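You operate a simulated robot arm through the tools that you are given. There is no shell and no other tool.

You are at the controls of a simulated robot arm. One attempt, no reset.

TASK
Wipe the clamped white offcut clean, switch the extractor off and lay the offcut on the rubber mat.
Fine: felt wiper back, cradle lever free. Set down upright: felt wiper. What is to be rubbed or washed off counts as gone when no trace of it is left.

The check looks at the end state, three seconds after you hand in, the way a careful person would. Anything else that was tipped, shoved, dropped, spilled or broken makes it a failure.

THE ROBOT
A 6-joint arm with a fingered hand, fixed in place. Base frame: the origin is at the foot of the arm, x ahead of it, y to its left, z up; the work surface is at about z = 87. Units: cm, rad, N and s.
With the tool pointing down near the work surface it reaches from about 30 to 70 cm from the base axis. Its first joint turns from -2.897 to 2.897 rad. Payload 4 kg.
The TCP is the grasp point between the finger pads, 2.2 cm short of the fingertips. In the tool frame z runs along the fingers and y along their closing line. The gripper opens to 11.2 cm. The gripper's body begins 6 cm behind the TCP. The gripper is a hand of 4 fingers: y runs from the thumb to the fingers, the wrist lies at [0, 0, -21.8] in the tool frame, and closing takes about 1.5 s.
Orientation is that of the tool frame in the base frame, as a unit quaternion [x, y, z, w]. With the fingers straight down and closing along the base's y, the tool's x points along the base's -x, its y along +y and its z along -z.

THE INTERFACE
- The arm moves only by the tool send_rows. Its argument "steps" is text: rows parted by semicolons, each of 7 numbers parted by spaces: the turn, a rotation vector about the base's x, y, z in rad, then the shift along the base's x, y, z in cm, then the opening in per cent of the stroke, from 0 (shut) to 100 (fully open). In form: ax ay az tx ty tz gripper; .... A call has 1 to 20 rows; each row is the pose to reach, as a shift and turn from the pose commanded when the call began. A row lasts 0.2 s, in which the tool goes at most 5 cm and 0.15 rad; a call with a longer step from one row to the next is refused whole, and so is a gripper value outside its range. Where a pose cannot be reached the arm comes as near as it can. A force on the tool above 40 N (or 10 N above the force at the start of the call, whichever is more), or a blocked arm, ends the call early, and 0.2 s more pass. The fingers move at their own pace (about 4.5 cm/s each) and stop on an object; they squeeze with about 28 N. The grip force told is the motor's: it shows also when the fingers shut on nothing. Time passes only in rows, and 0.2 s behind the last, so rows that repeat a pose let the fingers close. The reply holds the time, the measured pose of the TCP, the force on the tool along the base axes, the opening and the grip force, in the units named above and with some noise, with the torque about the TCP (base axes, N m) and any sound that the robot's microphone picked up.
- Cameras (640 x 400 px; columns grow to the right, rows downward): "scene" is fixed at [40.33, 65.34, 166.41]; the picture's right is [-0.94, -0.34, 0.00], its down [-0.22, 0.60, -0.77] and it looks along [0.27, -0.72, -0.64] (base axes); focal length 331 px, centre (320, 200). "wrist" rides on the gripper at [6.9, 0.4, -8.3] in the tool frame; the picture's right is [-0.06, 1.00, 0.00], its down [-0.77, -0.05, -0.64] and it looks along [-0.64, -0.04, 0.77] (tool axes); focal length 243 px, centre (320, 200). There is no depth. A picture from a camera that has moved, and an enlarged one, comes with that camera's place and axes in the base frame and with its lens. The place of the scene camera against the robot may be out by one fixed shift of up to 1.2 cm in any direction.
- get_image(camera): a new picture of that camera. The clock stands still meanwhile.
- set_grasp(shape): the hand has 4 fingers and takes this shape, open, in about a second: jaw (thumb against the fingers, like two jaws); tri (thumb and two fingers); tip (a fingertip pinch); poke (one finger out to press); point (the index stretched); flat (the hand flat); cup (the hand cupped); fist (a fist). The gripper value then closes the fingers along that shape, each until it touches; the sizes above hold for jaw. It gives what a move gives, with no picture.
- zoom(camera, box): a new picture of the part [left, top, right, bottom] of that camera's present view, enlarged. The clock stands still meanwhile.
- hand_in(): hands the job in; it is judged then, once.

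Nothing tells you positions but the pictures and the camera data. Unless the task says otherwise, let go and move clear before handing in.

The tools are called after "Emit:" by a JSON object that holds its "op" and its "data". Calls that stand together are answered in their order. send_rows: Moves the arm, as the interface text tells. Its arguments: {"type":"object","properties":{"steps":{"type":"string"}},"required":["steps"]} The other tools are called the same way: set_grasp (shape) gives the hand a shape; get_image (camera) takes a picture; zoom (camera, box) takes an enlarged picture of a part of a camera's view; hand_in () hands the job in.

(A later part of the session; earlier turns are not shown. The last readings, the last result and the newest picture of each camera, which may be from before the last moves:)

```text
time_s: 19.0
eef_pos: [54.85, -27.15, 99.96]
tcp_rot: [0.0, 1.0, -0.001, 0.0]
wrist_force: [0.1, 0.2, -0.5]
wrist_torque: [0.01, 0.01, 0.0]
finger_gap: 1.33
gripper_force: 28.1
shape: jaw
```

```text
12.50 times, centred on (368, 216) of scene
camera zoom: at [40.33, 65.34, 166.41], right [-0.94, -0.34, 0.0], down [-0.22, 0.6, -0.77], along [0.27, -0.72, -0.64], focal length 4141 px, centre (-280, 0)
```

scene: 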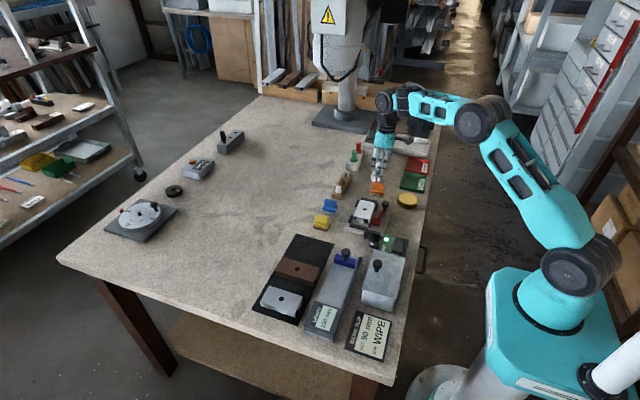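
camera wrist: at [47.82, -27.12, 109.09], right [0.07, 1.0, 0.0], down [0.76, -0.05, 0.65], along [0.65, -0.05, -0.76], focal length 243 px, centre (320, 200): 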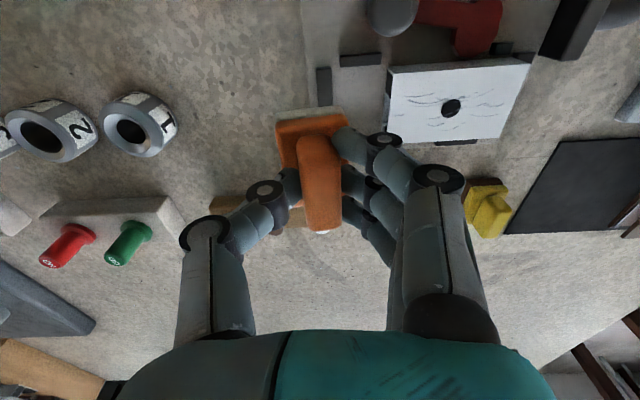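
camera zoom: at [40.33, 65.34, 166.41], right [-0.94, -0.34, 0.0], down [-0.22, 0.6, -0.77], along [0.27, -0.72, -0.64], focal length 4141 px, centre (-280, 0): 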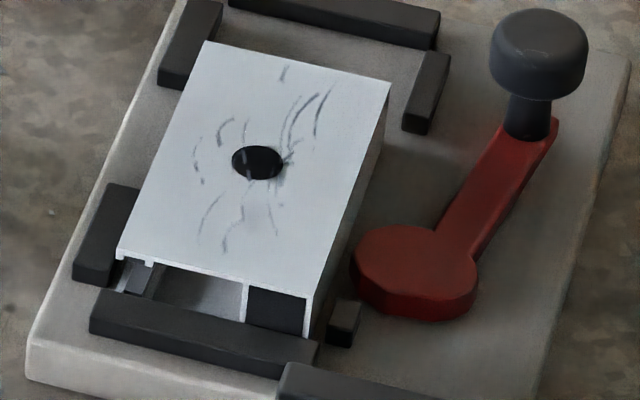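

The marks look unchanged, so I need to recheck both tool identity and pressure. I'll zoom in hard on the held wiper's pad and compare again with the blue one.

Emit:
{"op": "zoom", "data": {"camera": "wrist", "box": [265, 95, 365, 155]}}

Emit:
{"op": "zoom", "data": {"camera": "scene", "box": [355, 172, 395, 202]}}

Emit:
{"op": "zoom", "data": {"camera": "scene", "box": [316, 206, 346, 226]}}

Emit:
{"op": "get_image", "data": {"camera": "wrist"}}

```text
6.40 times, centred on (315, 125) of wrist
camera zoom: at [47.9, -26.69, 108.45], right [0.06, 1.0, 0.0], down [0.76, -0.05, 0.64], along [0.64, -0.04, -0.77], focal length 1553 px, centre (352, 680)
```

zoom: 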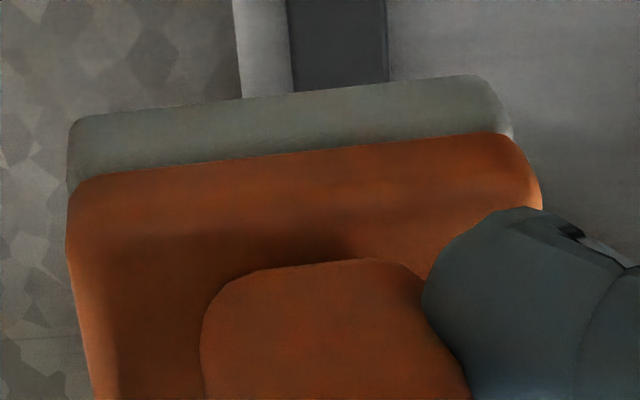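

```text
13.33 times, centred on (375, 187) of scene
camera zoom: at [40.33, 65.34, 166.41], right [-0.94, -0.34, 0.0], down [-0.22, 0.6, -0.77], along [0.27, -0.72, -0.64], focal length 4418 px, centre (-413, 373)
```

zoom: 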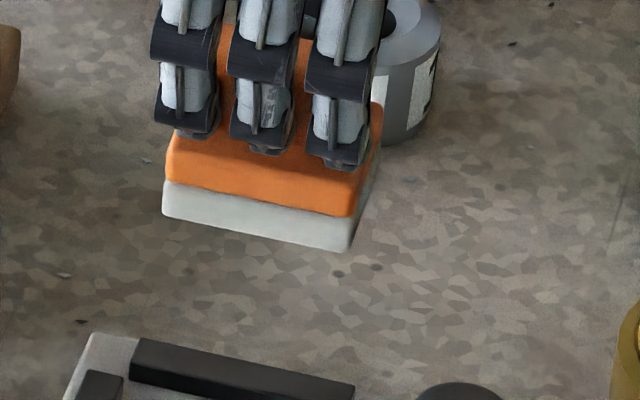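

```text
16.00 times, centred on (331, 216) of scene
camera zoom: at [40.33, 65.34, 166.41], right [-0.94, -0.34, 0.0], down [-0.22, 0.6, -0.77], along [0.27, -0.72, -0.64], focal length 5301 px, centre (144, -56)
```

zoom: 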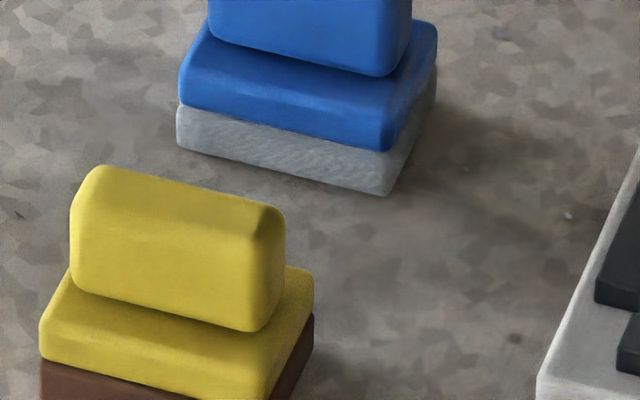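

```text
taken
camera wrist: at [47.9, -26.69, 108.45], right [0.06, 1.0, 0.0], down [0.76, -0.05, 0.64], along [0.64, -0.04, -0.77], focal length 243 px, centre (320, 200)
```

wrist: 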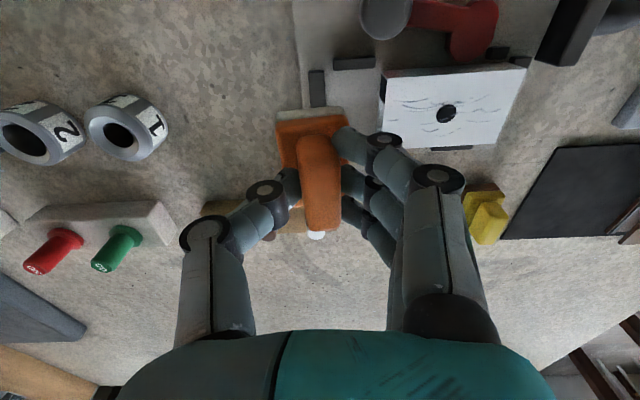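

Blue's pad shows an abrasive, knurled texture, so orange remains the felt one; most likely I pressed too lightly. I'll test a firmer press (about 8 N) with rubs across the width at the left half.

Emit:
{"op": "send_rows", "data": {"steps": "0 0 0 0 3.5 0 0; 0 0 0 0 6.5 -2 0; 0 0 0 0 6.5 -3.6 0; 0 0 0 0 6.5 -4.1 0; 0 0 0 0 6.5 -4.25 0; 0 0 0 0 6.5 -4.25 0"}}

```text
time_s: 20.4
eef_pos: [54.89, -20.84, 95.73]
tcp_rot: [0.0, 1.0, -0.001, 0.001]
wrist_force: [-0.1, -5.1, 10.9]
wrist_torque: [0.0, 0.01, -0.01]
finger_gap: 1.38
gripper_force: 27.7
shape: jaw
```

Emit:
{"op": "send_rows", "data": {"steps": "0 0 0 0.25 0 0 0; 0 0 0 0.5 0 0 0; 0 0 0 0.75 0 0 0; 0 0 0 0.5 0 0 0; 0 0 0 0.25 0 0 0; 0 0 0 0 0 0 0; 0 0 0 -0.25 0 0 0; 0 0 0 -0.5 0 0 0; 0 0 0 -0.25 0 0 0; 0 0 0 0 0 0 0; 0 0 0 0 0 1 0; 0 0 0 0 -3 3 0; 0 0 0 0 -6.5 4.25 0; 0 0 0 0 -6.5 4.25 0"}}

Emit:
{"op": "zoom", "data": {"camera": "wrist", "box": [370, 40, 550, 160]}}

Emit:
{"op": "zoom", "data": {"camera": "scene", "box": [352, 200, 384, 232]}}

```text
time_s: 23.4
eef_pos: [55.09, -27.31, 99.76]
tcp_rot: [0.0, 1.0, -0.001, 0.0]
wrist_force: [-0.3, -1.0, -1.2]
wrist_torque: [0.05, 0.03, 0.0]
finger_gap: 1.4
gripper_force: 27.6
shape: jaw
```

```text
3.33 times, centred on (460, 100) of wrist
camera zoom: at [48.1, -26.95, 108.17], right [0.06, 1.0, 0.0], down [0.76, -0.05, 0.64], along [0.64, -0.04, -0.77], focal length 809 px, centre (-147, 533)
```

zoom: 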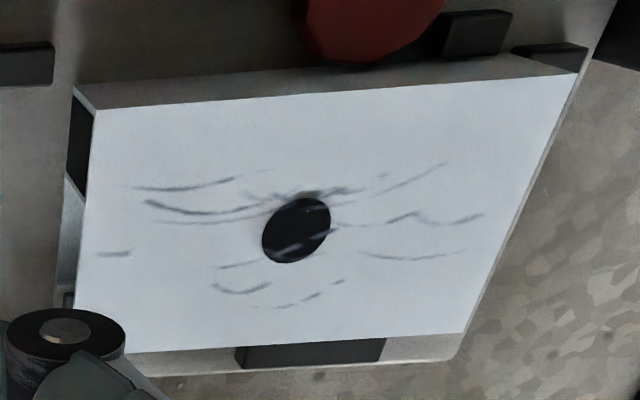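

```text
12.50 times, centred on (368, 216) of scene
camera zoom: at [40.33, 65.34, 166.41], right [-0.94, -0.34, 0.0], down [-0.22, 0.6, -0.77], along [0.27, -0.72, -0.64], focal length 4141 px, centre (-280, 0)
```

zoom: 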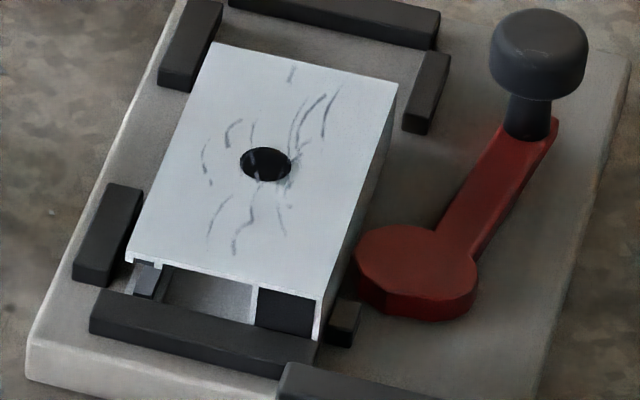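

The firmer rub nudged the offcut about 0.25 cm toward the cam, so the cam is not actually gripping it right now. I'll inspect the cam, lever and gap closely.

Emit:
{"op": "zoom", "data": {"camera": "wrist", "box": [320, 0, 560, 150]}}

Emit:
{"op": "zoom", "data": {"camera": "scene", "box": [368, 200, 400, 232]}}

Emit:
{"op": "zoom", "data": {"camera": "scene", "box": [345, 190, 405, 240]}}

```text
2.67 times, centred on (440, 75) of wrist
camera zoom: at [48.1, -26.95, 108.17], right [0.06, 1.0, 0.0], down [0.76, -0.05, 0.64], along [0.64, -0.04, -0.77], focal length 647 px, centre (0, 533)
```

zoom: 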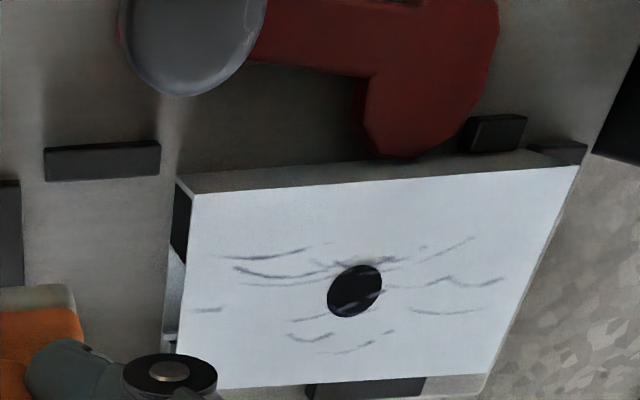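

```text
12.50 times, centred on (384, 216) of scene
camera zoom: at [40.33, 65.34, 166.41], right [-0.94, -0.34, 0.0], down [-0.22, 0.6, -0.77], along [0.27, -0.72, -0.64], focal length 4141 px, centre (-480, 0)
```

zoom: 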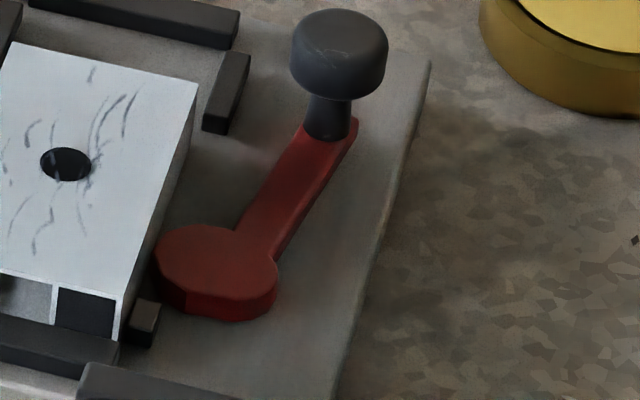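

```text
8.00 times, centred on (375, 215) of scene
camera zoom: at [40.33, 65.34, 166.41], right [-0.94, -0.34, 0.0], down [-0.22, 0.6, -0.77], along [0.27, -0.72, -0.64], focal length 2650 px, centre (-120, 80)
```

zoom: 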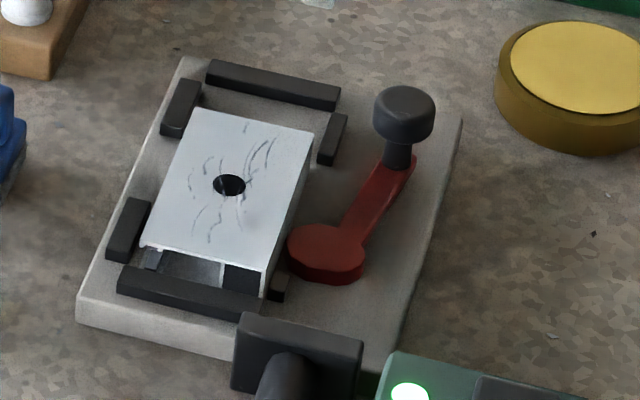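

Emit:
{"op": "zoom", "data": {"camera": "scene", "box": [340, 190, 410, 234]}}

Emit:
{"op": "zoom", "data": {"camera": "scene", "box": [357, 202, 377, 216]}}

```text
9.09 times, centred on (375, 212) of scene
camera zoom: at [40.33, 65.34, 166.41], right [-0.94, -0.34, 0.0], down [-0.22, 0.6, -0.77], along [0.27, -0.72, -0.64], focal length 3012 px, centre (-180, 91)
```

zoom: 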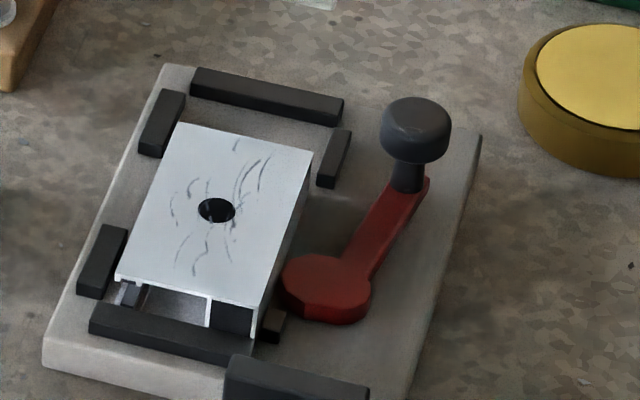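

```text
16.00 times, centred on (367, 209) of scene
camera zoom: at [40.33, 65.34, 166.41], right [-0.94, -0.34, 0.0], down [-0.22, 0.6, -0.77], along [0.27, -0.72, -0.64], focal length 5301 px, centre (-432, 56)
```

zoom: 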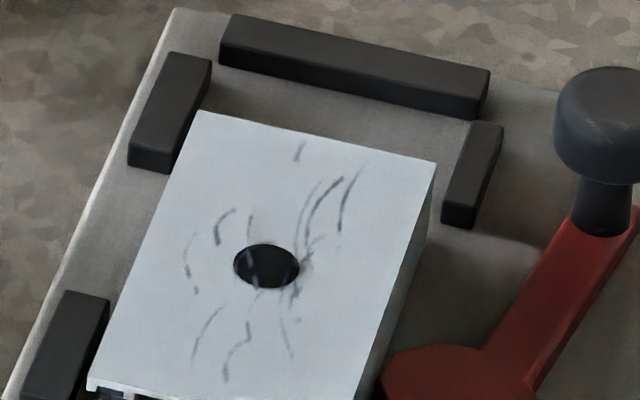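

The lever hasn't moved, and the marks may simply fade gradually with rubbing. I'll give one spot a longer, firmer rub across the width (bounded by cam and stops) and compare.

Emit:
{"op": "send_rows", "data": {"steps": "0 0 0 0 3.5 0 0; 0 0 0 0 7.2 -2 0; 0 0 0 0 7.2 -3.6 0; 0 0 0 0 7.2 -4.1 0; 0 0 0 0 7.2 -4.25 0; 0 0 0 0.5 7.2 -4.25 0; 0 0 0 0 7.2 -4.25 0; 0 0 0 -0.6 7.2 -4.25 0; 0 0 0 0 7.2 -4.25 0; 0 0 0 0.6 7.2 -4.25 0; 0 0 0 0 7.2 -4.25 0; 0 0 0 -0.6 7.2 -4.25 0; 0 0 0 0 7.2 -4.25 0; 0 0 0 0.6 7.2 -4.25 0; 0 0 0 0 7.2 -4.25 0; 0 0 0 -0.6 7.2 -4.25 0; 0 0 0 0 7.2 -4.25 0; 0 0 0 0.6 7.2 -4.25 0; 0 0 0 0 7.2 -4.25 0"}}

```text
time_s: 27.4
eef_pos: [55.15, -19.95, 95.69]
tcp_rot: [-0.001, 1.0, -0.001, 0.001]
wrist_force: [2.8, 0.6, 6.8]
wrist_torque: [0.05, -0.01, -0.03]
finger_gap: 1.39
gripper_force: 27.7
shape: jaw
```

Emit:
{"op": "send_rows", "data": {"steps": "0 0 0 -0.6 0 0 0; 0 0 0 0 0 0 0; 0 0 0 0.6 0 0 0; 0 0 0 0 0 0 0; 0 0 0 -0.6 0 0 0; 0 0 0 0 0 0 0; 0 0 0 0.6 0 0 0; 0 0 0 0 0 0 0; 0 0 0 0 0 1 0; 0 0 0 0 -3 3 0; 0 0 0 0 -7.2 4.25 0; 0 0 0 0 -7.2 4.25 0"}}

Emit:
{"op": "zoom", "data": {"camera": "scene", "box": [357, 202, 377, 216]}}

Emit:
{"op": "zoom", "data": {"camera": "wrist", "box": [370, 40, 550, 160]}}

```text
time_s: 30.0
eef_pos: [55.09, -27.15, 99.83]
tcp_rot: [0.0, 1.0, 0.0, 0.0]
wrist_force: [-0.2, 0.7, -0.4]
wrist_torque: [0.0, -0.03, 0.02]
finger_gap: 1.39
gripper_force: 28.1
shape: jaw
```

```text
16.00 times, centred on (367, 209) of scene
camera zoom: at [40.33, 65.34, 166.41], right [-0.94, -0.34, 0.0], down [-0.22, 0.6, -0.77], along [0.27, -0.72, -0.64], focal length 5301 px, centre (-432, 56)
```

zoom: 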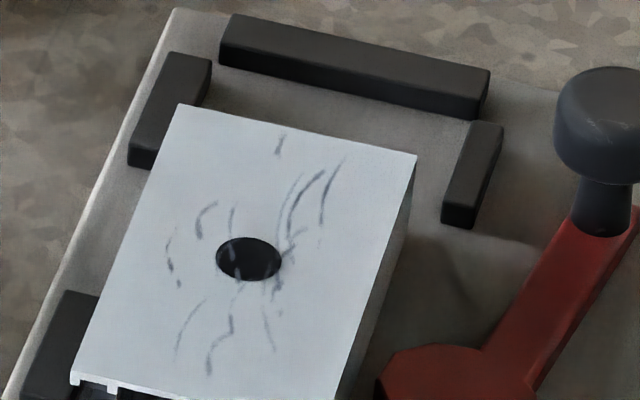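

```text
3.33 times, centred on (460, 100) of wrist
camera zoom: at [48.09, -26.76, 108.14], right [0.06, 1.0, 0.0], down [0.77, -0.05, 0.64], along [0.64, -0.04, -0.77], focal length 809 px, centre (-147, 533)
```

zoom: 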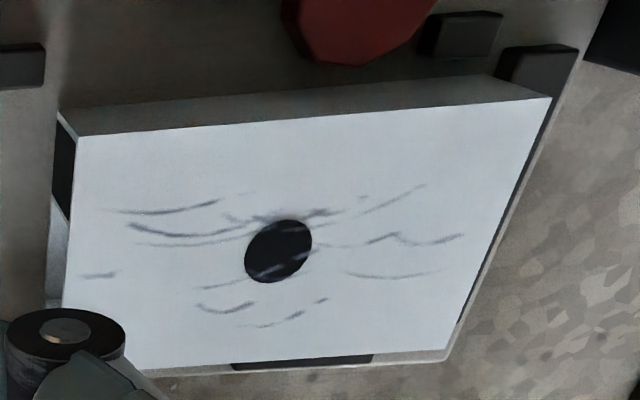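

The offcut still shifts with the pad (about 0.5 cm of play) and the marks don't fade, so the cam needs to actually grip it before wiping. I'll put the wiper back on its spot first, then work the lever.

Emit:
{"op": "send_rows", "data": {"steps": "0 0 0 -0.7 -3.7 0 0; 0 0 0 -1.4 -7.42 0 0; 0 0 0 -1.4 -7.42 -3 0; 0 0 0 -1.4 -7.42 -5.5 0; 0 0 0 -1.4 -7.42 -7 0; 0 0 0 -1.4 -7.42 -7.5 0; 0 0 0 -1.4 -7.42 -7.5 0"}}

Emit:
{"op": "get_image", "data": {"camera": "wrist"}}

Emit:
{"op": "zoom", "data": {"camera": "scene", "box": [350, 150, 410, 210]}}

```text
time_s: 31.6
eef_pos: [53.52, -34.51, 92.38]
tcp_rot: [0.0, 1.0, -0.001, 0.0]
wrist_force: [0.0, -0.2, -0.9]
wrist_torque: [-0.02, 0.02, 0.0]
finger_gap: 1.38
gripper_force: 28.0
shape: jaw
```

```text
taken
camera wrist: at [46.68, -34.22, 100.64], right [0.06, 1.0, 0.0], down [0.76, -0.05, 0.64], along [0.64, -0.04, -0.77], focal length 243 px, centre (320, 200)
```

wrist: 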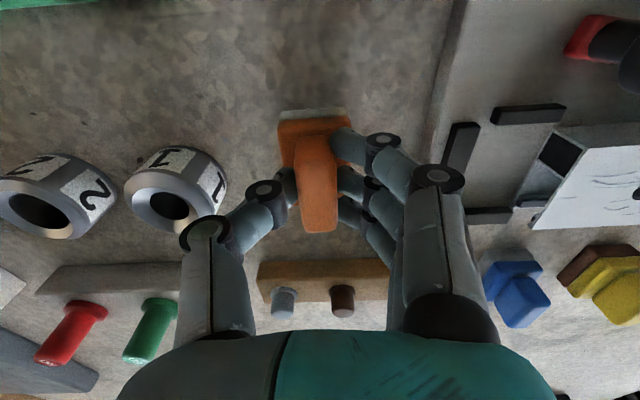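

```text
6.67 times, centred on (380, 180) of scene
camera zoom: at [40.33, 65.34, 166.41], right [-0.94, -0.34, 0.0], down [-0.22, 0.6, -0.77], along [0.27, -0.72, -0.64], focal length 2209 px, centre (-80, 333)
```

zoom: 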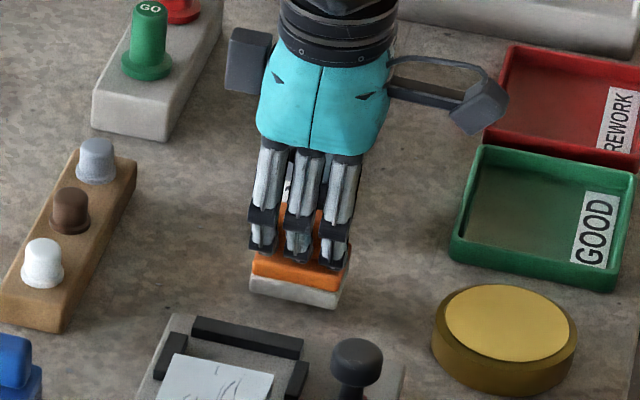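

Emit:
{"op": "send_rows", "data": {"steps": "0 0 0 0 0 -0.15 0; 0 0 0 0 0 -0.25 0; 0 0 0 0 0 -0.32 0; 0 0 0 0 0 -0.32 0"}}

```text
time_s: 32.6
eef_pos: [53.45, -34.62, 92.05]
tcp_rot: [0.001, 1.0, -0.001, 0.0]
wrist_force: [-0.1, -0.7, -0.3]
wrist_torque: [0.0, 0.02, 0.0]
finger_gap: 1.39
gripper_force: 28.5
shape: jaw
```

Emit:
{"op": "send_rows", "data": {"steps": "0 0 0 0 0 -0.08 0; 0 0 0 0 0 -0.14 0; 0 0 0 0 0 -0.14 0"}}

```text
time_s: 33.4
eef_pos: [53.65, -34.49, 91.95]
tcp_rot: [0.001, 1.0, -0.001, 0.0]
wrist_force: [0.6, 0.6, -0.6]
wrist_torque: [0.0, 0.02, 0.0]
finger_gap: 1.33
gripper_force: 27.6
shape: jaw
```

Emit:
{"op": "send_rows", "data": {"steps": "0 0 0 0 0 -0.08 0; 0 0 0 0 0 -0.15 0; 0 0 0 0 0 -0.15 0"}}

```text
time_s: 34.2
eef_pos: [53.54, -34.52, 91.85]
tcp_rot: [0.0, 1.0, -0.001, 0.001]
wrist_force: [0.5, -0.8, 0.8]
wrist_torque: [0.03, -0.01, 0.01]
finger_gap: 1.35
gripper_force: 27.9
shape: jaw
```

The pad is back on the bench (light contact). I release, rise, and look at it and the lever knob.

Emit:
{"op": "send_rows", "data": {"steps": "0 0 0 0 0 0 15; 0 0 0 0 0 0 30; 0 0 0 0 0 0 45; 0 0 0 0 0 0 50; 0 0 0 0 0 0 50; 0 0 0 0 0 0 50; 0 0 0 0 0 2 50; 0 0 0 0 0 5 50; 0 0 0 0 0 10 50; 0 0 0 0 0 14 50; 0 0 0 0 0 14 50"}}

Emit:
{"op": "get_image", "data": {"camera": "wrist"}}

Emit:
{"op": "zoom", "data": {"camera": "scene", "box": [350, 150, 410, 210]}}

```text
time_s: 36.6
eef_pos: [53.61, -34.46, 105.7]
tcp_rot: [0.0, 1.0, 0.0, 0.001]
wrist_force: [-0.4, -0.2, 0.3]
wrist_torque: [0.01, 0.05, -0.03]
finger_gap: 5.52
gripper_force: 0.1
shape: jaw
```

```text
taken
camera wrist: at [46.62, -34.08, 114.11], right [0.06, 1.0, 0.0], down [0.77, -0.05, 0.64], along [0.64, -0.04, -0.77], focal length 243 px, centre (320, 200)
```

wrist: 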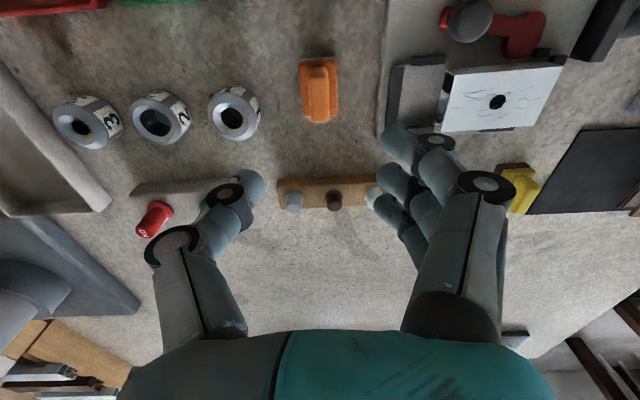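

```text
6.67 times, centred on (380, 180) of scene
camera zoom: at [40.33, 65.34, 166.41], right [-0.94, -0.34, 0.0], down [-0.22, 0.6, -0.77], along [0.27, -0.72, -0.64], focal length 2209 px, centre (-80, 333)
```

zoom: 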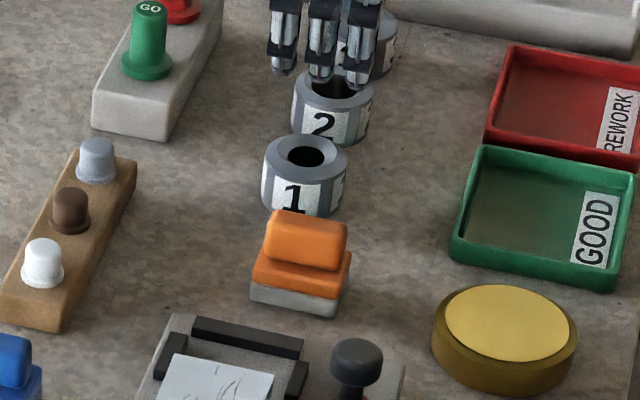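

The wiper stands upright at its spot. Now I move to view the cradle from above to measure lever, cam and play.

Emit:
{"op": "send_rows", "data": {"steps": "0 0 0 -2 4 0 50; 0 0 0 -4 8 0 50; 0 0 0 -6 12 0 50; 0 0 0 -8 15 0 50; 0 0 0 -8 15 0 50"}}

Emit:
{"op": "get_image", "data": {"camera": "wrist"}}

Emit:
{"op": "zoom", "data": {"camera": "wrist", "box": [200, 40, 440, 190]}}

Emit:
{"op": "zoom", "data": {"camera": "scene", "box": [340, 190, 410, 234]}}

```text
time_s: 37.8
eef_pos: [45.44, -19.61, 105.63]
tcp_rot: [0.0, 1.0, -0.001, 0.001]
wrist_force: [-0.1, -0.4, 0.6]
wrist_torque: [0.03, -0.03, -0.04]
finger_gap: 5.53
gripper_force: 0.2
shape: jaw
```

```text
taken
camera wrist: at [38.45, -19.24, 113.95], right [0.06, 1.0, 0.0], down [0.76, -0.05, 0.64], along [0.64, -0.04, -0.77], focal length 243 px, centre (320, 200)
```

wrist: 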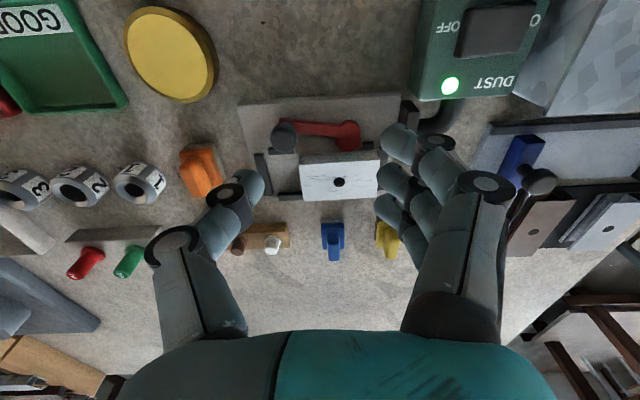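

```text
2.67 times, centred on (320, 115) of wrist
camera zoom: at [38.45, -19.24, 113.95], right [0.06, 1.0, 0.0], down [0.76, -0.05, 0.64], along [0.64, -0.04, -0.77], focal length 647 px, centre (320, 427)
```

zoom: 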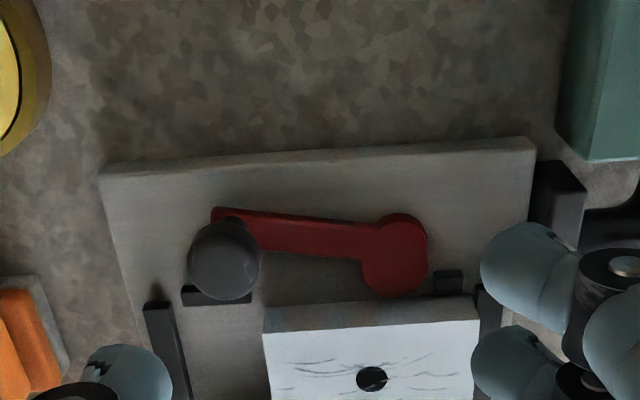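

```text
9.09 times, centred on (375, 212) of scene
camera zoom: at [40.33, 65.34, 166.41], right [-0.94, -0.34, 0.0], down [-0.22, 0.6, -0.77], along [0.27, -0.72, -0.64], focal length 3012 px, centre (-180, 91)
```

zoom: 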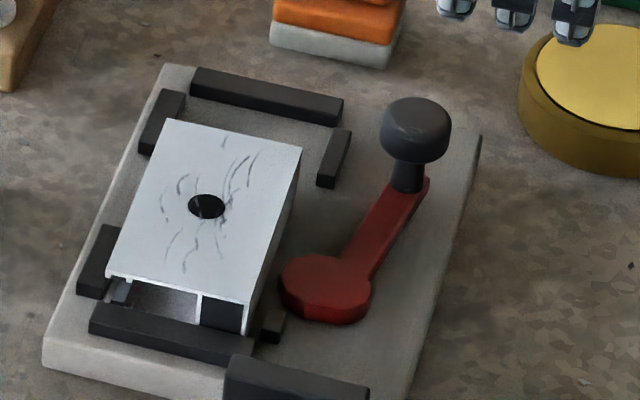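

The knob is at about (48.3, -23.1), top z 93, pivot near (49.8, -17). I'll position the half-open hand above the knob to grip it and feel which way the lever moves.

Emit:
{"op": "send_rows", "data": {"steps": "0 0 0 1.2 -1.6 -2.5 40; 0 0 0 2.7 -3.55 -5 40; 0 0 0 2.7 -3.55 -7.8 40; 0 0 0 2.7 -3.55 -7.8 40"}}

Emit:
{"op": "get_image", "data": {"camera": "wrist"}}

Emit:
{"op": "zoom", "data": {"camera": "scene", "box": [350, 165, 420, 235]}}

```text
time_s: 38.8
eef_pos: [48.22, -23.18, 97.87]
tcp_rot: [-0.001, 1.0, -0.002, -0.001]
wrist_force: [-0.2, 0.1, 0.1]
wrist_torque: [-0.02, 0.0, 0.0]
finger_gap: 4.57
gripper_force: 0.1
shape: jaw
```

```text
taken
camera wrist: at [41.3, -22.7, 106.21], right [0.06, 1.0, 0.0], down [0.76, -0.05, 0.64], along [0.64, -0.04, -0.77], focal length 243 px, centre (320, 200)
```

wrist: 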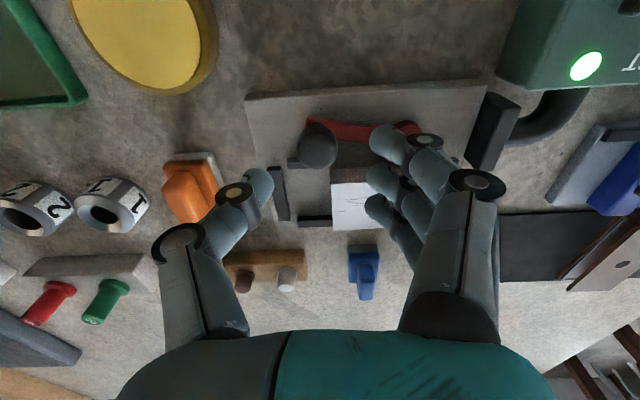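

```text
5.71 times, centred on (385, 200) of scene
camera zoom: at [40.33, 65.34, 166.41], right [-0.94, -0.34, 0.0], down [-0.22, 0.6, -0.77], along [0.27, -0.72, -0.64], focal length 1893 px, centre (-51, 200)
```

zoom: 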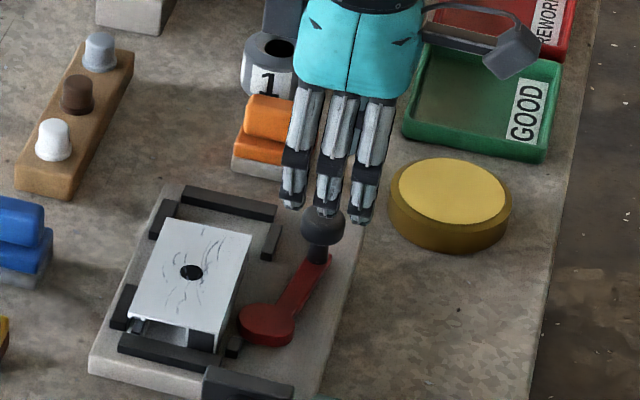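

The knob is centred under the hand. I descend around it and close gently.

Emit:
{"op": "send_rows", "data": {"steps": "0 0 0 0 -0.2 -2 40; 0 0 0 0 -0.2 -4 40; 0 0 0 0 -0.2 -4.8 40; 0 0 0 0 -0.2 -5.1 40; 0 0 0 0 -0.2 -5.1 40"}}

Emit:
{"op": "zoom", "data": {"camera": "scene", "box": [350, 165, 420, 235]}}

Emit:
{"op": "get_image", "data": {"camera": "wrist"}}

```text
time_s: 40.0
eef_pos: [48.18, -23.39, 92.87]
tcp_rot: [0.0, 1.0, 0.0, 0.0]
wrist_force: [-0.5, 0.6, 0.7]
wrist_torque: [-0.01, 0.02, 0.03]
finger_gap: 4.54
gripper_force: 0.0
shape: jaw
```

```text
5.71 times, centred on (385, 200) of scene
camera zoom: at [40.33, 65.34, 166.41], right [-0.94, -0.34, 0.0], down [-0.22, 0.6, -0.77], along [0.27, -0.72, -0.64], focal length 1893 px, centre (-51, 200)
```

zoom: 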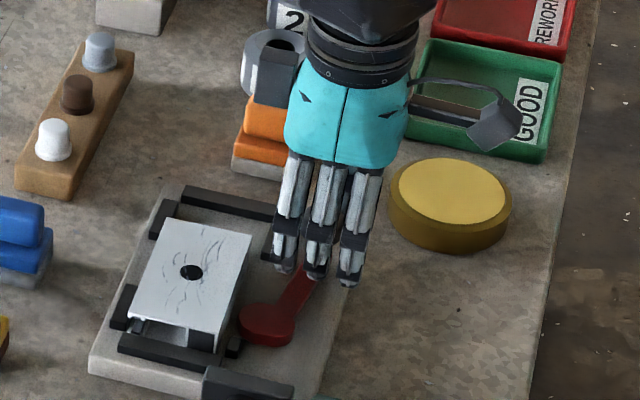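

```text
taken
camera wrist: at [41.31, -22.99, 101.14], right [0.06, 1.0, 0.0], down [0.76, -0.05, 0.64], along [0.64, -0.04, -0.77], focal length 243 px, centre (320, 200)
```

wrist: 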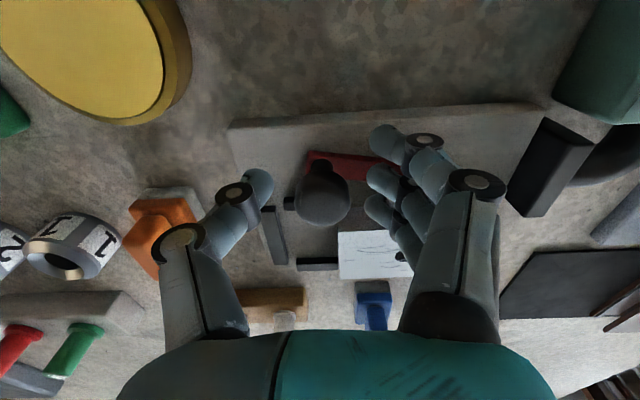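

Emit:
{"op": "send_rows", "data": {"steps": "0 0 0 0 0 0 25; 0 0 0 0 0 0 15; 0 0 0 0 0 0 10; 0 0 0 0 0 0 10; 0 0 0 0 0 0 10; 0 0 0 0 0 0 10"}}

Emit:
{"op": "get_image", "data": {"camera": "wrist"}}

```text
time_s: 41.4
eef_pos: [48.22, -23.45, 92.71]
tcp_rot: [0.0, 1.0, -0.001, 0.0]
wrist_force: [-2.0, -8.4, -14.0]
wrist_torque: [-0.06, 0.07, 0.01]
finger_gap: 0.53
gripper_force: 28.2
shape: jaw
```

```text
taken
camera wrist: at [41.27, -23.05, 101.09], right [0.07, 1.0, 0.0], down [0.77, -0.05, 0.64], along [0.64, -0.04, -0.77], focal length 243 px, centre (320, 200)
```

wrist: 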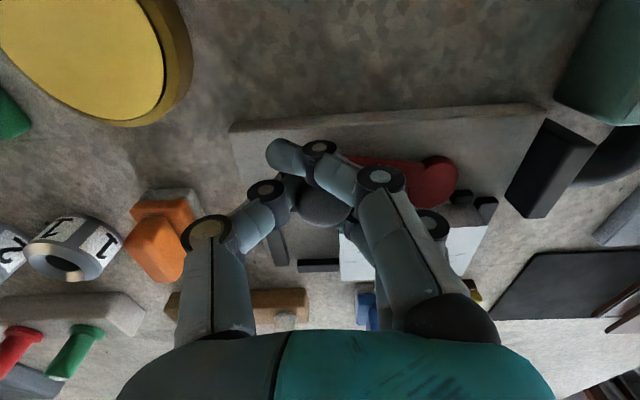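

The fingers have hold of the knob's neck. I ease down slightly to relieve the wedge force and test a small push toward +x (toward the offcut).

Emit:
{"op": "send_rows", "data": {"steps": "0 0 0 0 0 -0.15 10; 0 0 0 0.15 0 -0.2 10; 0 0 0 0.3 0 -0.2 10; 0 0 0 0.5 0 -0.2 10; 0 0 0 0.5 0 -0.2 10"}}

Emit:
{"op": "zoom", "data": {"camera": "scene", "box": [340, 190, 410, 234]}}

```text
time_s: 42.6
eef_pos: [48.69, -23.38, 92.58]
tcp_rot: [0.001, 1.0, -0.001, -0.001]
wrist_force: [-26.1, -18.9, -10.2]
wrist_torque: [-0.08, 0.24, -0.12]
finger_gap: 0.46
gripper_force: 28.3
shape: jaw
```

```text
9.09 times, centred on (375, 212) of scene
camera zoom: at [40.33, 65.34, 166.41], right [-0.94, -0.34, 0.0], down [-0.22, 0.6, -0.77], along [0.27, -0.72, -0.64], focal length 3012 px, centre (-180, 91)
```

zoom: 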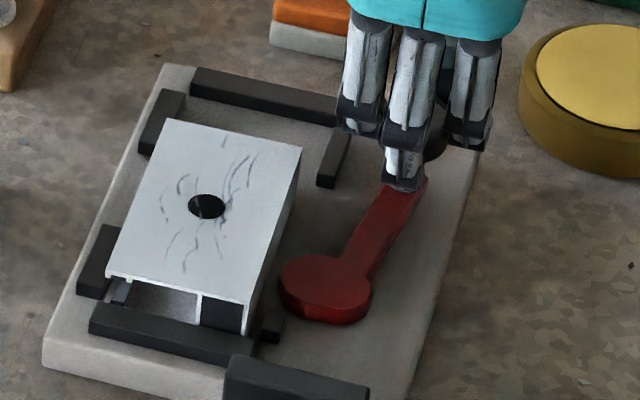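

The lever resists firmly toward +x, so it's at that end stop. I return and try a small swing the other way, along its arc toward −x.

Emit:
{"op": "send_rows", "data": {"steps": "0 0 0 -0.25 0 0 10; 0 0 0 -0.5 0 0 10; 0 0 0 -0.75 0.05 0 10; 0 0 0 -1.0 0.12 0 10; 0 0 0 -1.25 0.22 0 10; 0 0 0 -1.5 0.32 0 10; 0 0 0 -1.5 0.32 0 10"}}

Emit:
{"op": "zoom", "data": {"camera": "scene", "box": [340, 190, 410, 234]}}

Emit:
{"op": "get_image", "data": {"camera": "wrist"}}

```text
time_s: 44.2
eef_pos: [47.29, -23.25, 92.83]
tcp_rot: [0.0, 1.0, 0.0, 0.0]
wrist_force: [-1.1, -17.6, -14.0]
wrist_torque: [-0.09, 0.1, -0.36]
finger_gap: 0.37
gripper_force: 28.1
shape: jaw
```

```text
9.09 times, centred on (375, 212) of scene
camera zoom: at [40.33, 65.34, 166.41], right [-0.94, -0.34, 0.0], down [-0.22, 0.6, -0.77], along [0.27, -0.72, -0.64], focal length 3012 px, centre (-180, 91)
```

zoom: 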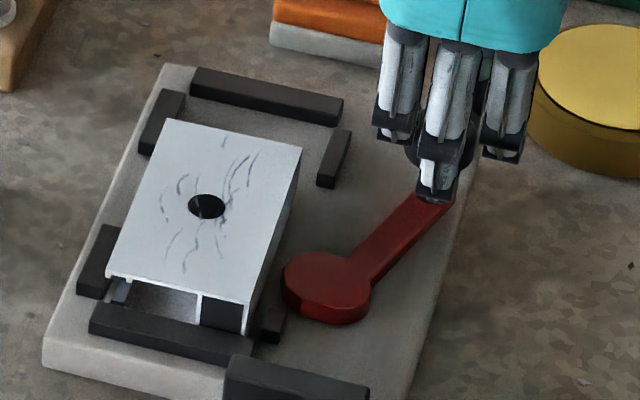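

```text
taken
camera wrist: at [40.34, -22.75, 101.09], right [0.06, 1.0, 0.0], down [0.76, -0.05, 0.64], along [0.64, -0.04, -0.77], focal length 243 px, centre (320, 200)
```

wrist: 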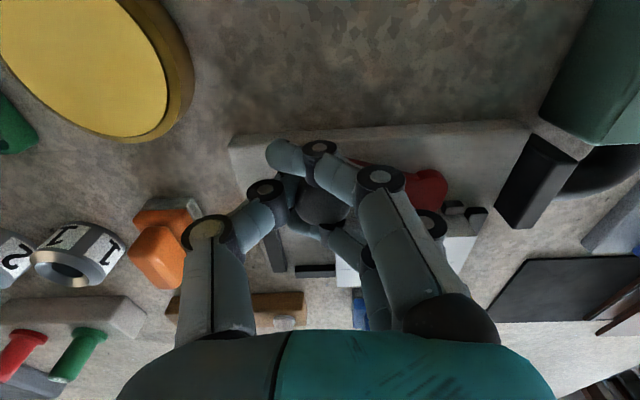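

The lever swings easily toward −x and the cam seems to change its reach. I'll swing it further (to about 45°), turning the hand with it, to see clearly which end grips and which frees.

Emit:
{"op": "send_rows", "data": {"steps": "0 0 -0.05 -0.33 0.16 0 12; 0 0 -0.1 -0.66 0.33 0 12; 0 0 -0.15 -0.95 0.5 0 12; 0 0 -0.2 -1.24 0.69 0 12; 0 0 -0.25 -1.5 0.9 0 12; 0 0 -0.3 -1.78 1.11 0 12; 0 0 -0.35 -2.03 1.34 0 12; 0 0 -0.4 -2.27 1.58 0 12; 0 0 -0.4 -2.27 1.58 0 12"}}

Emit:
{"op": "zoom", "data": {"camera": "scene", "box": [340, 190, 410, 234]}}

```text
time_s: 46.2
eef_pos: [44.95, -21.4, 92.68]
tcp_rot: [0.198, 0.98, -0.001, -0.001]
wrist_force: [-1.0, -1.6, 0.0]
wrist_torque: [0.0, 0.03, -0.02]
finger_gap: 1.44
gripper_force: 0.1
shape: jaw
```

```text
9.09 times, centred on (375, 212) of scene
camera zoom: at [40.33, 65.34, 166.41], right [-0.94, -0.34, 0.0], down [-0.22, 0.6, -0.77], along [0.27, -0.72, -0.64], focal length 3012 px, centre (-180, 91)
```

zoom: 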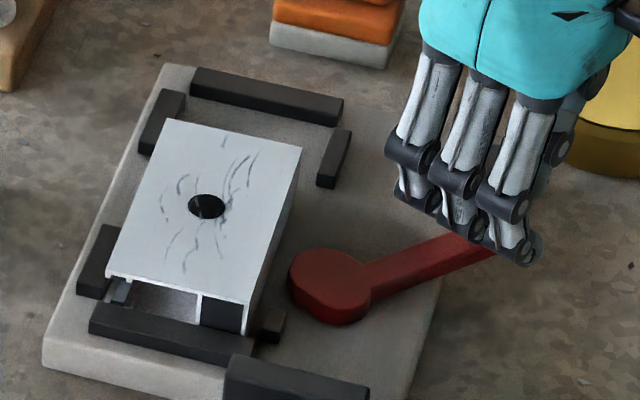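

The cam retracts as the lever swings toward −x, so the start position is the clamped end and −x is free. The strong tug probably broke the hold; I'll swing the lever back to re-engage the clamp.

Emit:
{"op": "send_rows", "data": {"steps": "0 0 0.05 0.25 -0.24 0 12; 0 0 0.1 0.49 -0.47 0 12; 0 0 0.15 0.75 -0.69 0 12; 0 0 0.2 1.03 -0.89 0 12; 0 0 0.25 1.31 -1.08 0 12; 0 0 0.3 1.61 -1.25 0 12; 0 0 0.35 1.93 -1.42 0 12; 0 0 0.4 2.27 -1.58 0 12; 0 0 0.4 2.6 -1.72 0 12; 0 0 0.4 2.95 -1.83 0 12; 0 0 0.4 3.3 -1.9 0 12; 0 0 0.4 3.55 -1.92 0 12; 0 0 0.4 3.55 -1.92 0 12"}}

Emit:
{"op": "zoom", "data": {"camera": "scene", "box": [340, 190, 410, 234]}}

```text
time_s: 49.0
eef_pos: [48.51, -23.41, 92.7]
tcp_rot: [0.0, 1.0, -0.001, 0.0]
wrist_force: [-1.5, -1.1, -2.1]
wrist_torque: [-0.03, 0.01, 0.06]
finger_gap: 1.39
gripper_force: 0.0
shape: jaw
```

```text
9.09 times, centred on (375, 212) of scene
camera zoom: at [40.33, 65.34, 166.41], right [-0.94, -0.34, 0.0], down [-0.22, 0.6, -0.77], along [0.27, -0.72, -0.64], focal length 3012 px, centre (-180, 91)
```

zoom: 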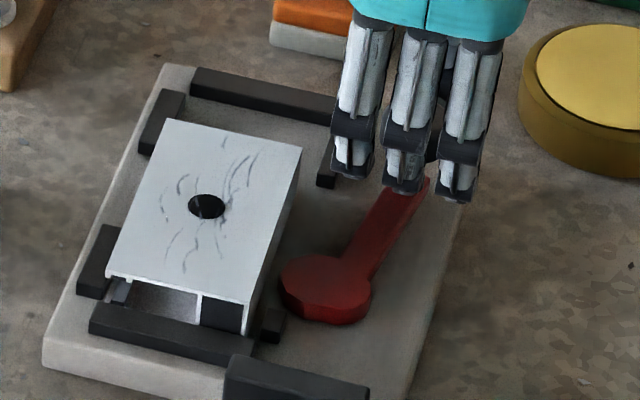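

Emit:
{"op": "send_rows", "data": {"steps": "0 0 0 -0.1 0 0 5; 0 0 0 -0.1 0 0 5; 0 0 0 -0.1 0 -0.1 5; 0 0 0 0 0 -0.1 5; 0 0 0 0.1 0 -0.1 5; 0 0 0 0.2 0 -0.1 5; 0 0 0 0.2 0 -0.1 5"}}

Emit:
{"op": "zoom", "data": {"camera": "scene", "box": [340, 190, 410, 234]}}

```text
time_s: 50.6
eef_pos: [48.65, -23.46, 92.5]
tcp_rot: [0.001, 1.0, -0.001, 0.0]
wrist_force: [-9.9, -21.0, -8.5]
wrist_torque: [-0.1, 0.11, 0.01]
finger_gap: 0.16
gripper_force: 28.6
shape: jaw
```

```text
9.09 times, centred on (375, 212) of scene
camera zoom: at [40.33, 65.34, 166.41], right [-0.94, -0.34, 0.0], down [-0.22, 0.6, -0.77], along [0.27, -0.72, -0.64], focal length 3012 px, centre (-180, 91)
```

zoom: 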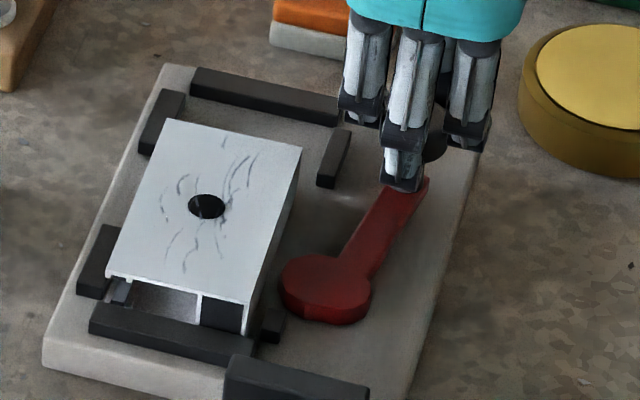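

The lever is back against its clamped stop. I release the knob and rise clear.

Emit:
{"op": "send_rows", "data": {"steps": "0 0 0 0 0 -0.1 15; 0 0 0 0 0 -0.1 30; 0 0 0 0 0 -0.1 40; 0 0 0 0 0 -0.1 40; 0 0 0 0 0 2 40; 0 0 0 0 0 5 40; 0 0 0 0 0 9 40; 0 0 0 0 0 9 40"}}

Emit:
{"op": "zoom", "data": {"camera": "scene", "box": [340, 190, 410, 234]}}

Emit:
{"op": "get_image", "data": {"camera": "wrist"}}

```text
time_s: 52.4
eef_pos: [48.66, -23.37, 101.53]
tcp_rot: [0.001, 1.0, -0.001, 0.0]
wrist_force: [-1.1, -0.7, -0.3]
wrist_torque: [0.0, 0.0, 0.0]
finger_gap: 4.43
gripper_force: 0.0
shape: jaw
```

```text
9.09 times, centred on (375, 212) of scene
camera zoom: at [40.33, 65.34, 166.41], right [-0.94, -0.34, 0.0], down [-0.22, 0.6, -0.77], along [0.27, -0.72, -0.64], focal length 3012 px, centre (-180, 91)
```

zoom: 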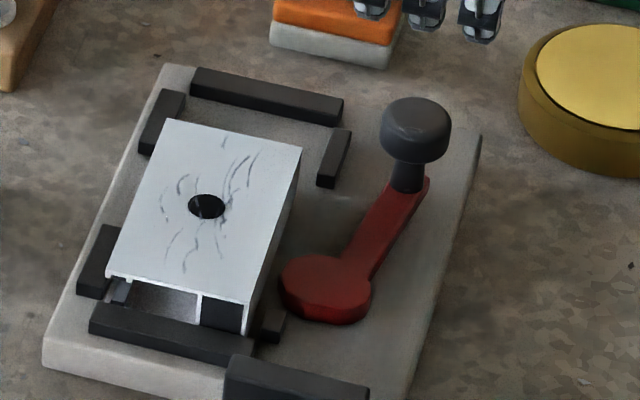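

```text
taken
camera wrist: at [41.73, -22.98, 109.85], right [0.06, 1.0, 0.0], down [0.76, -0.05, 0.64], along [0.64, -0.04, -0.77], focal length 243 px, centre (320, 200)
```

wrist: 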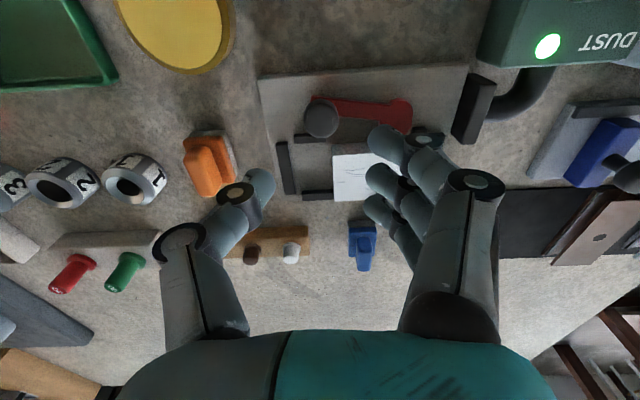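

Lever is back in place. Since the pad seemed to stick and tilt rather than slide, I'll regrip the wiper lower, fingertips on its shoulders, for stiff control. Moving above it now.

Emit:
{"op": "send_rows", "data": {"steps": "0 0 0 1.6 -3.8 1 45; 0 0 0 3.2 -7.5 1 45; 0 0 0 4.8 -11.2 0 45; 0 0 0 4.8 -11.2 0 45"}}

Emit:
{"op": "zoom", "data": {"camera": "wrist", "box": [280, 50, 370, 150]}}

```text
time_s: 53.4
eef_pos: [53.48, -34.51, 101.54]
tcp_rot: [0.0, 1.0, -0.001, 0.0]
wrist_force: [0.2, 0.6, -0.2]
wrist_torque: [0.0, 0.0, 0.01]
finger_gap: 4.98
gripper_force: 0.1
shape: jaw
```

```text
4.00 times, centred on (325, 100) of wrist
camera zoom: at [46.57, -34.09, 109.87], right [0.06, 1.0, 0.0], down [0.77, -0.05, 0.64], along [0.64, -0.04, -0.77], focal length 970 px, centre (300, 600)
```

zoom: 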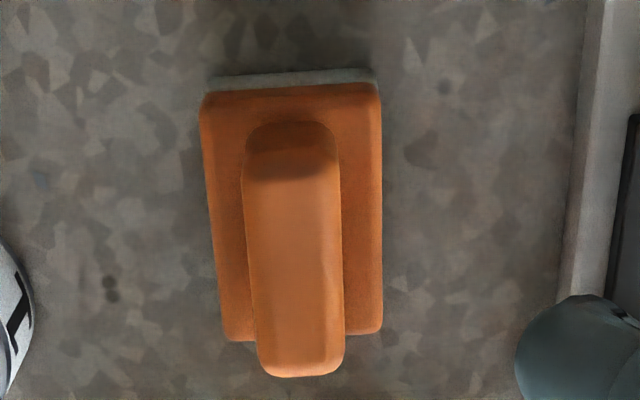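

Emit:
{"op": "send_rows", "data": {"steps": "0 0 0 0 0 -4 45; 0 0 0 0 0 -8 45; 0 0 0 0 0 -9.3 45; 0 0 0 0 0 -9.6 45; 0 0 0 0 0 -9.6 20; 0 0 0 0 0 -9.6 20; 0 0 0 0 0 -9.6 20"}}

Emit:
{"op": "get_image", "data": {"camera": "wrist"}}

Emit:
{"op": "zoom", "data": {"camera": "scene", "box": [360, 160, 400, 200]}}

```text
time_s: 55.0
eef_pos: [53.5, -34.69, 92.01]
tcp_rot: [0.0, 1.0, -0.002, -0.001]
wrist_force: [0.1, 0.2, 0.0]
wrist_torque: [-0.03, 0.01, -0.01]
finger_gap: 2.27
gripper_force: 0.1
shape: jaw
```

```text
taken
camera wrist: at [46.59, -34.23, 100.33], right [0.06, 1.0, 0.0], down [0.76, -0.05, 0.64], along [0.64, -0.04, -0.77], focal length 243 px, centre (320, 200)
```

wrist: 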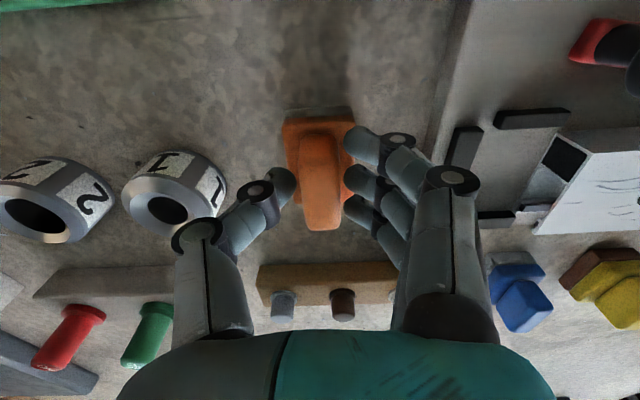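

```text
10.00 times, centred on (380, 180) of scene
camera zoom: at [40.33, 65.34, 166.41], right [-0.94, -0.34, 0.0], down [-0.22, 0.6, -0.77], along [0.27, -0.72, -0.64], focal length 3313 px, centre (-280, 400)
```

zoom: 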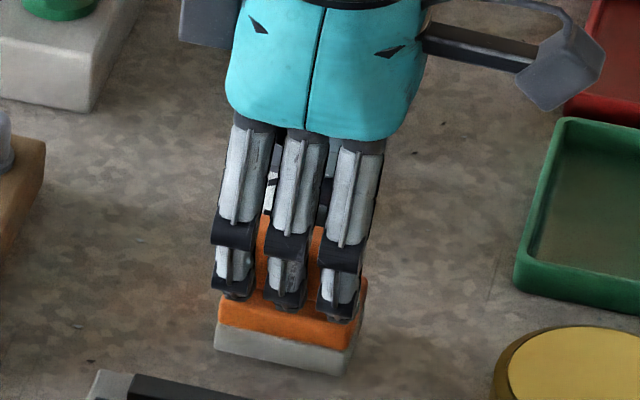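

Emit:
{"op": "send_rows", "data": {"steps": "0 0 0 0 0 -0.1 20; 0 0 0 0 0 -0.2 20; 0 0 0 0 0 -0.3 20; 0 0 0 0 0 -0.3 20"}}

```text
time_s: 56.0
eef_pos: [53.53, -34.55, 91.7]
tcp_rot: [0.0, 1.0, -0.001, 0.0]
wrist_force: [-0.3, 0.7, 1.7]
wrist_torque: [0.0, 0.0, 0.01]
finger_gap: 2.29
gripper_force: 0.0
shape: jaw
```

Emit:
{"op": "send_rows", "data": {"steps": "0 0 0 0 0 -0.1 20; 0 0 0 0 0 -0.1 20; 0 0 0 0 0 -0.1 20"}}

```text
time_s: 56.8
eef_pos: [53.6, -34.51, 91.7]
tcp_rot: [-0.001, 1.0, 0.0, 0.001]
wrist_force: [1.3, 2.9, 10.1]
wrist_torque: [0.27, -0.05, -0.02]
finger_gap: 2.3
gripper_force: 0.2
shape: jaw
```

The fingertips touch the shoulders. I ease up a touch and close.

Emit:
{"op": "send_rows", "data": {"steps": "0 0 0 0 0 0.12 15; 0 0 0 0 0 0.12 8; 0 0 0 0 0 0.12 0; 0 0 0 0 0 0.12 0; 0 0 0 0 0 0.12 0; 0 0 0 0 0 0.12 0; 0 0 0 0 0 0.12 0"}}

```text
time_s: 58.4
eef_pos: [53.52, -34.52, 91.73]
tcp_rot: [0.0, 1.0, -0.001, 0.001]
wrist_force: [0.3, 0.5, 0.7]
wrist_torque: [0.0, -0.02, -0.02]
finger_gap: 1.51
gripper_force: 28.1
shape: jaw
```

Firm low grip. I carry the wiper back over the left end of the offcut and lower to light contact.

Emit:
{"op": "send_rows", "data": {"steps": "0 0 0 0 0 1 0; 0 0 0 0 0 3 0; 0 0 0 0 0 6 0; 0 0 0 0 0 8 0; 0 0 0 0.5 4 8 0; 0 0 0 1 8 8 0; 0 0 0 1.4 11 8 0; 0 0 0 1.62 13.62 7 0; 0 0 0 1.62 13.62 5 0; 0 0 0 1.62 13.62 4.3 0; 0 0 0 1.62 13.62 4 0; 0 0 0 1.62 13.62 4 0"}}

Emit:
{"op": "zoom", "data": {"camera": "scene", "box": [340, 180, 400, 234]}}

```text
time_s: 61.0
eef_pos: [55.05, -20.99, 95.69]
tcp_rot: [0.0, 1.0, 0.0, 0.0]
wrist_force: [-0.4, 0.6, -1.3]
wrist_torque: [-0.02, -0.01, 0.01]
finger_gap: 1.48
gripper_force: 28.0
shape: jaw
```

```text
7.41 times, centred on (370, 207) of scene
camera zoom: at [40.33, 65.34, 166.41], right [-0.94, -0.34, 0.0], down [-0.22, 0.6, -0.77], along [0.27, -0.72, -0.64], focal length 2454 px, centre (-50, 148)
```

zoom: 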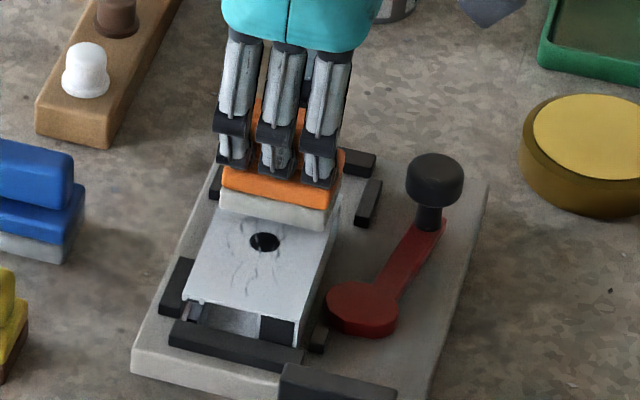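

Emit:
{"op": "send_rows", "data": {"steps": "0 0 0 0 0 -0.1 0; 0 0 0 0 0 -0.2 0; 0 0 0 0 0 -0.2 0"}}

```text
time_s: 61.8
eef_pos: [55.17, -21.04, 95.6]
tcp_rot: [0.0, 1.0, -0.001, 0.0]
wrist_force: [0.4, -0.1, 0.4]
wrist_torque: [0.0, 0.01, 0.01]
finger_gap: 1.52
gripper_force: 28.1
shape: jaw
```

Emit:
{"op": "send_rows", "data": {"steps": "0 0 0 0 0 -0.1 0; 0 0 0 0 0 -0.15 0; 0 0 0 0 0 -0.15 0"}}

```text
time_s: 62.6
eef_pos: [55.3, -20.97, 95.49]
tcp_rot: [0.0, 1.0, -0.001, 0.001]
wrist_force: [-0.1, 0.4, 9.8]
wrist_torque: [-0.18, 0.06, -0.05]
finger_gap: 1.5
gripper_force: 28.3
shape: jaw
```

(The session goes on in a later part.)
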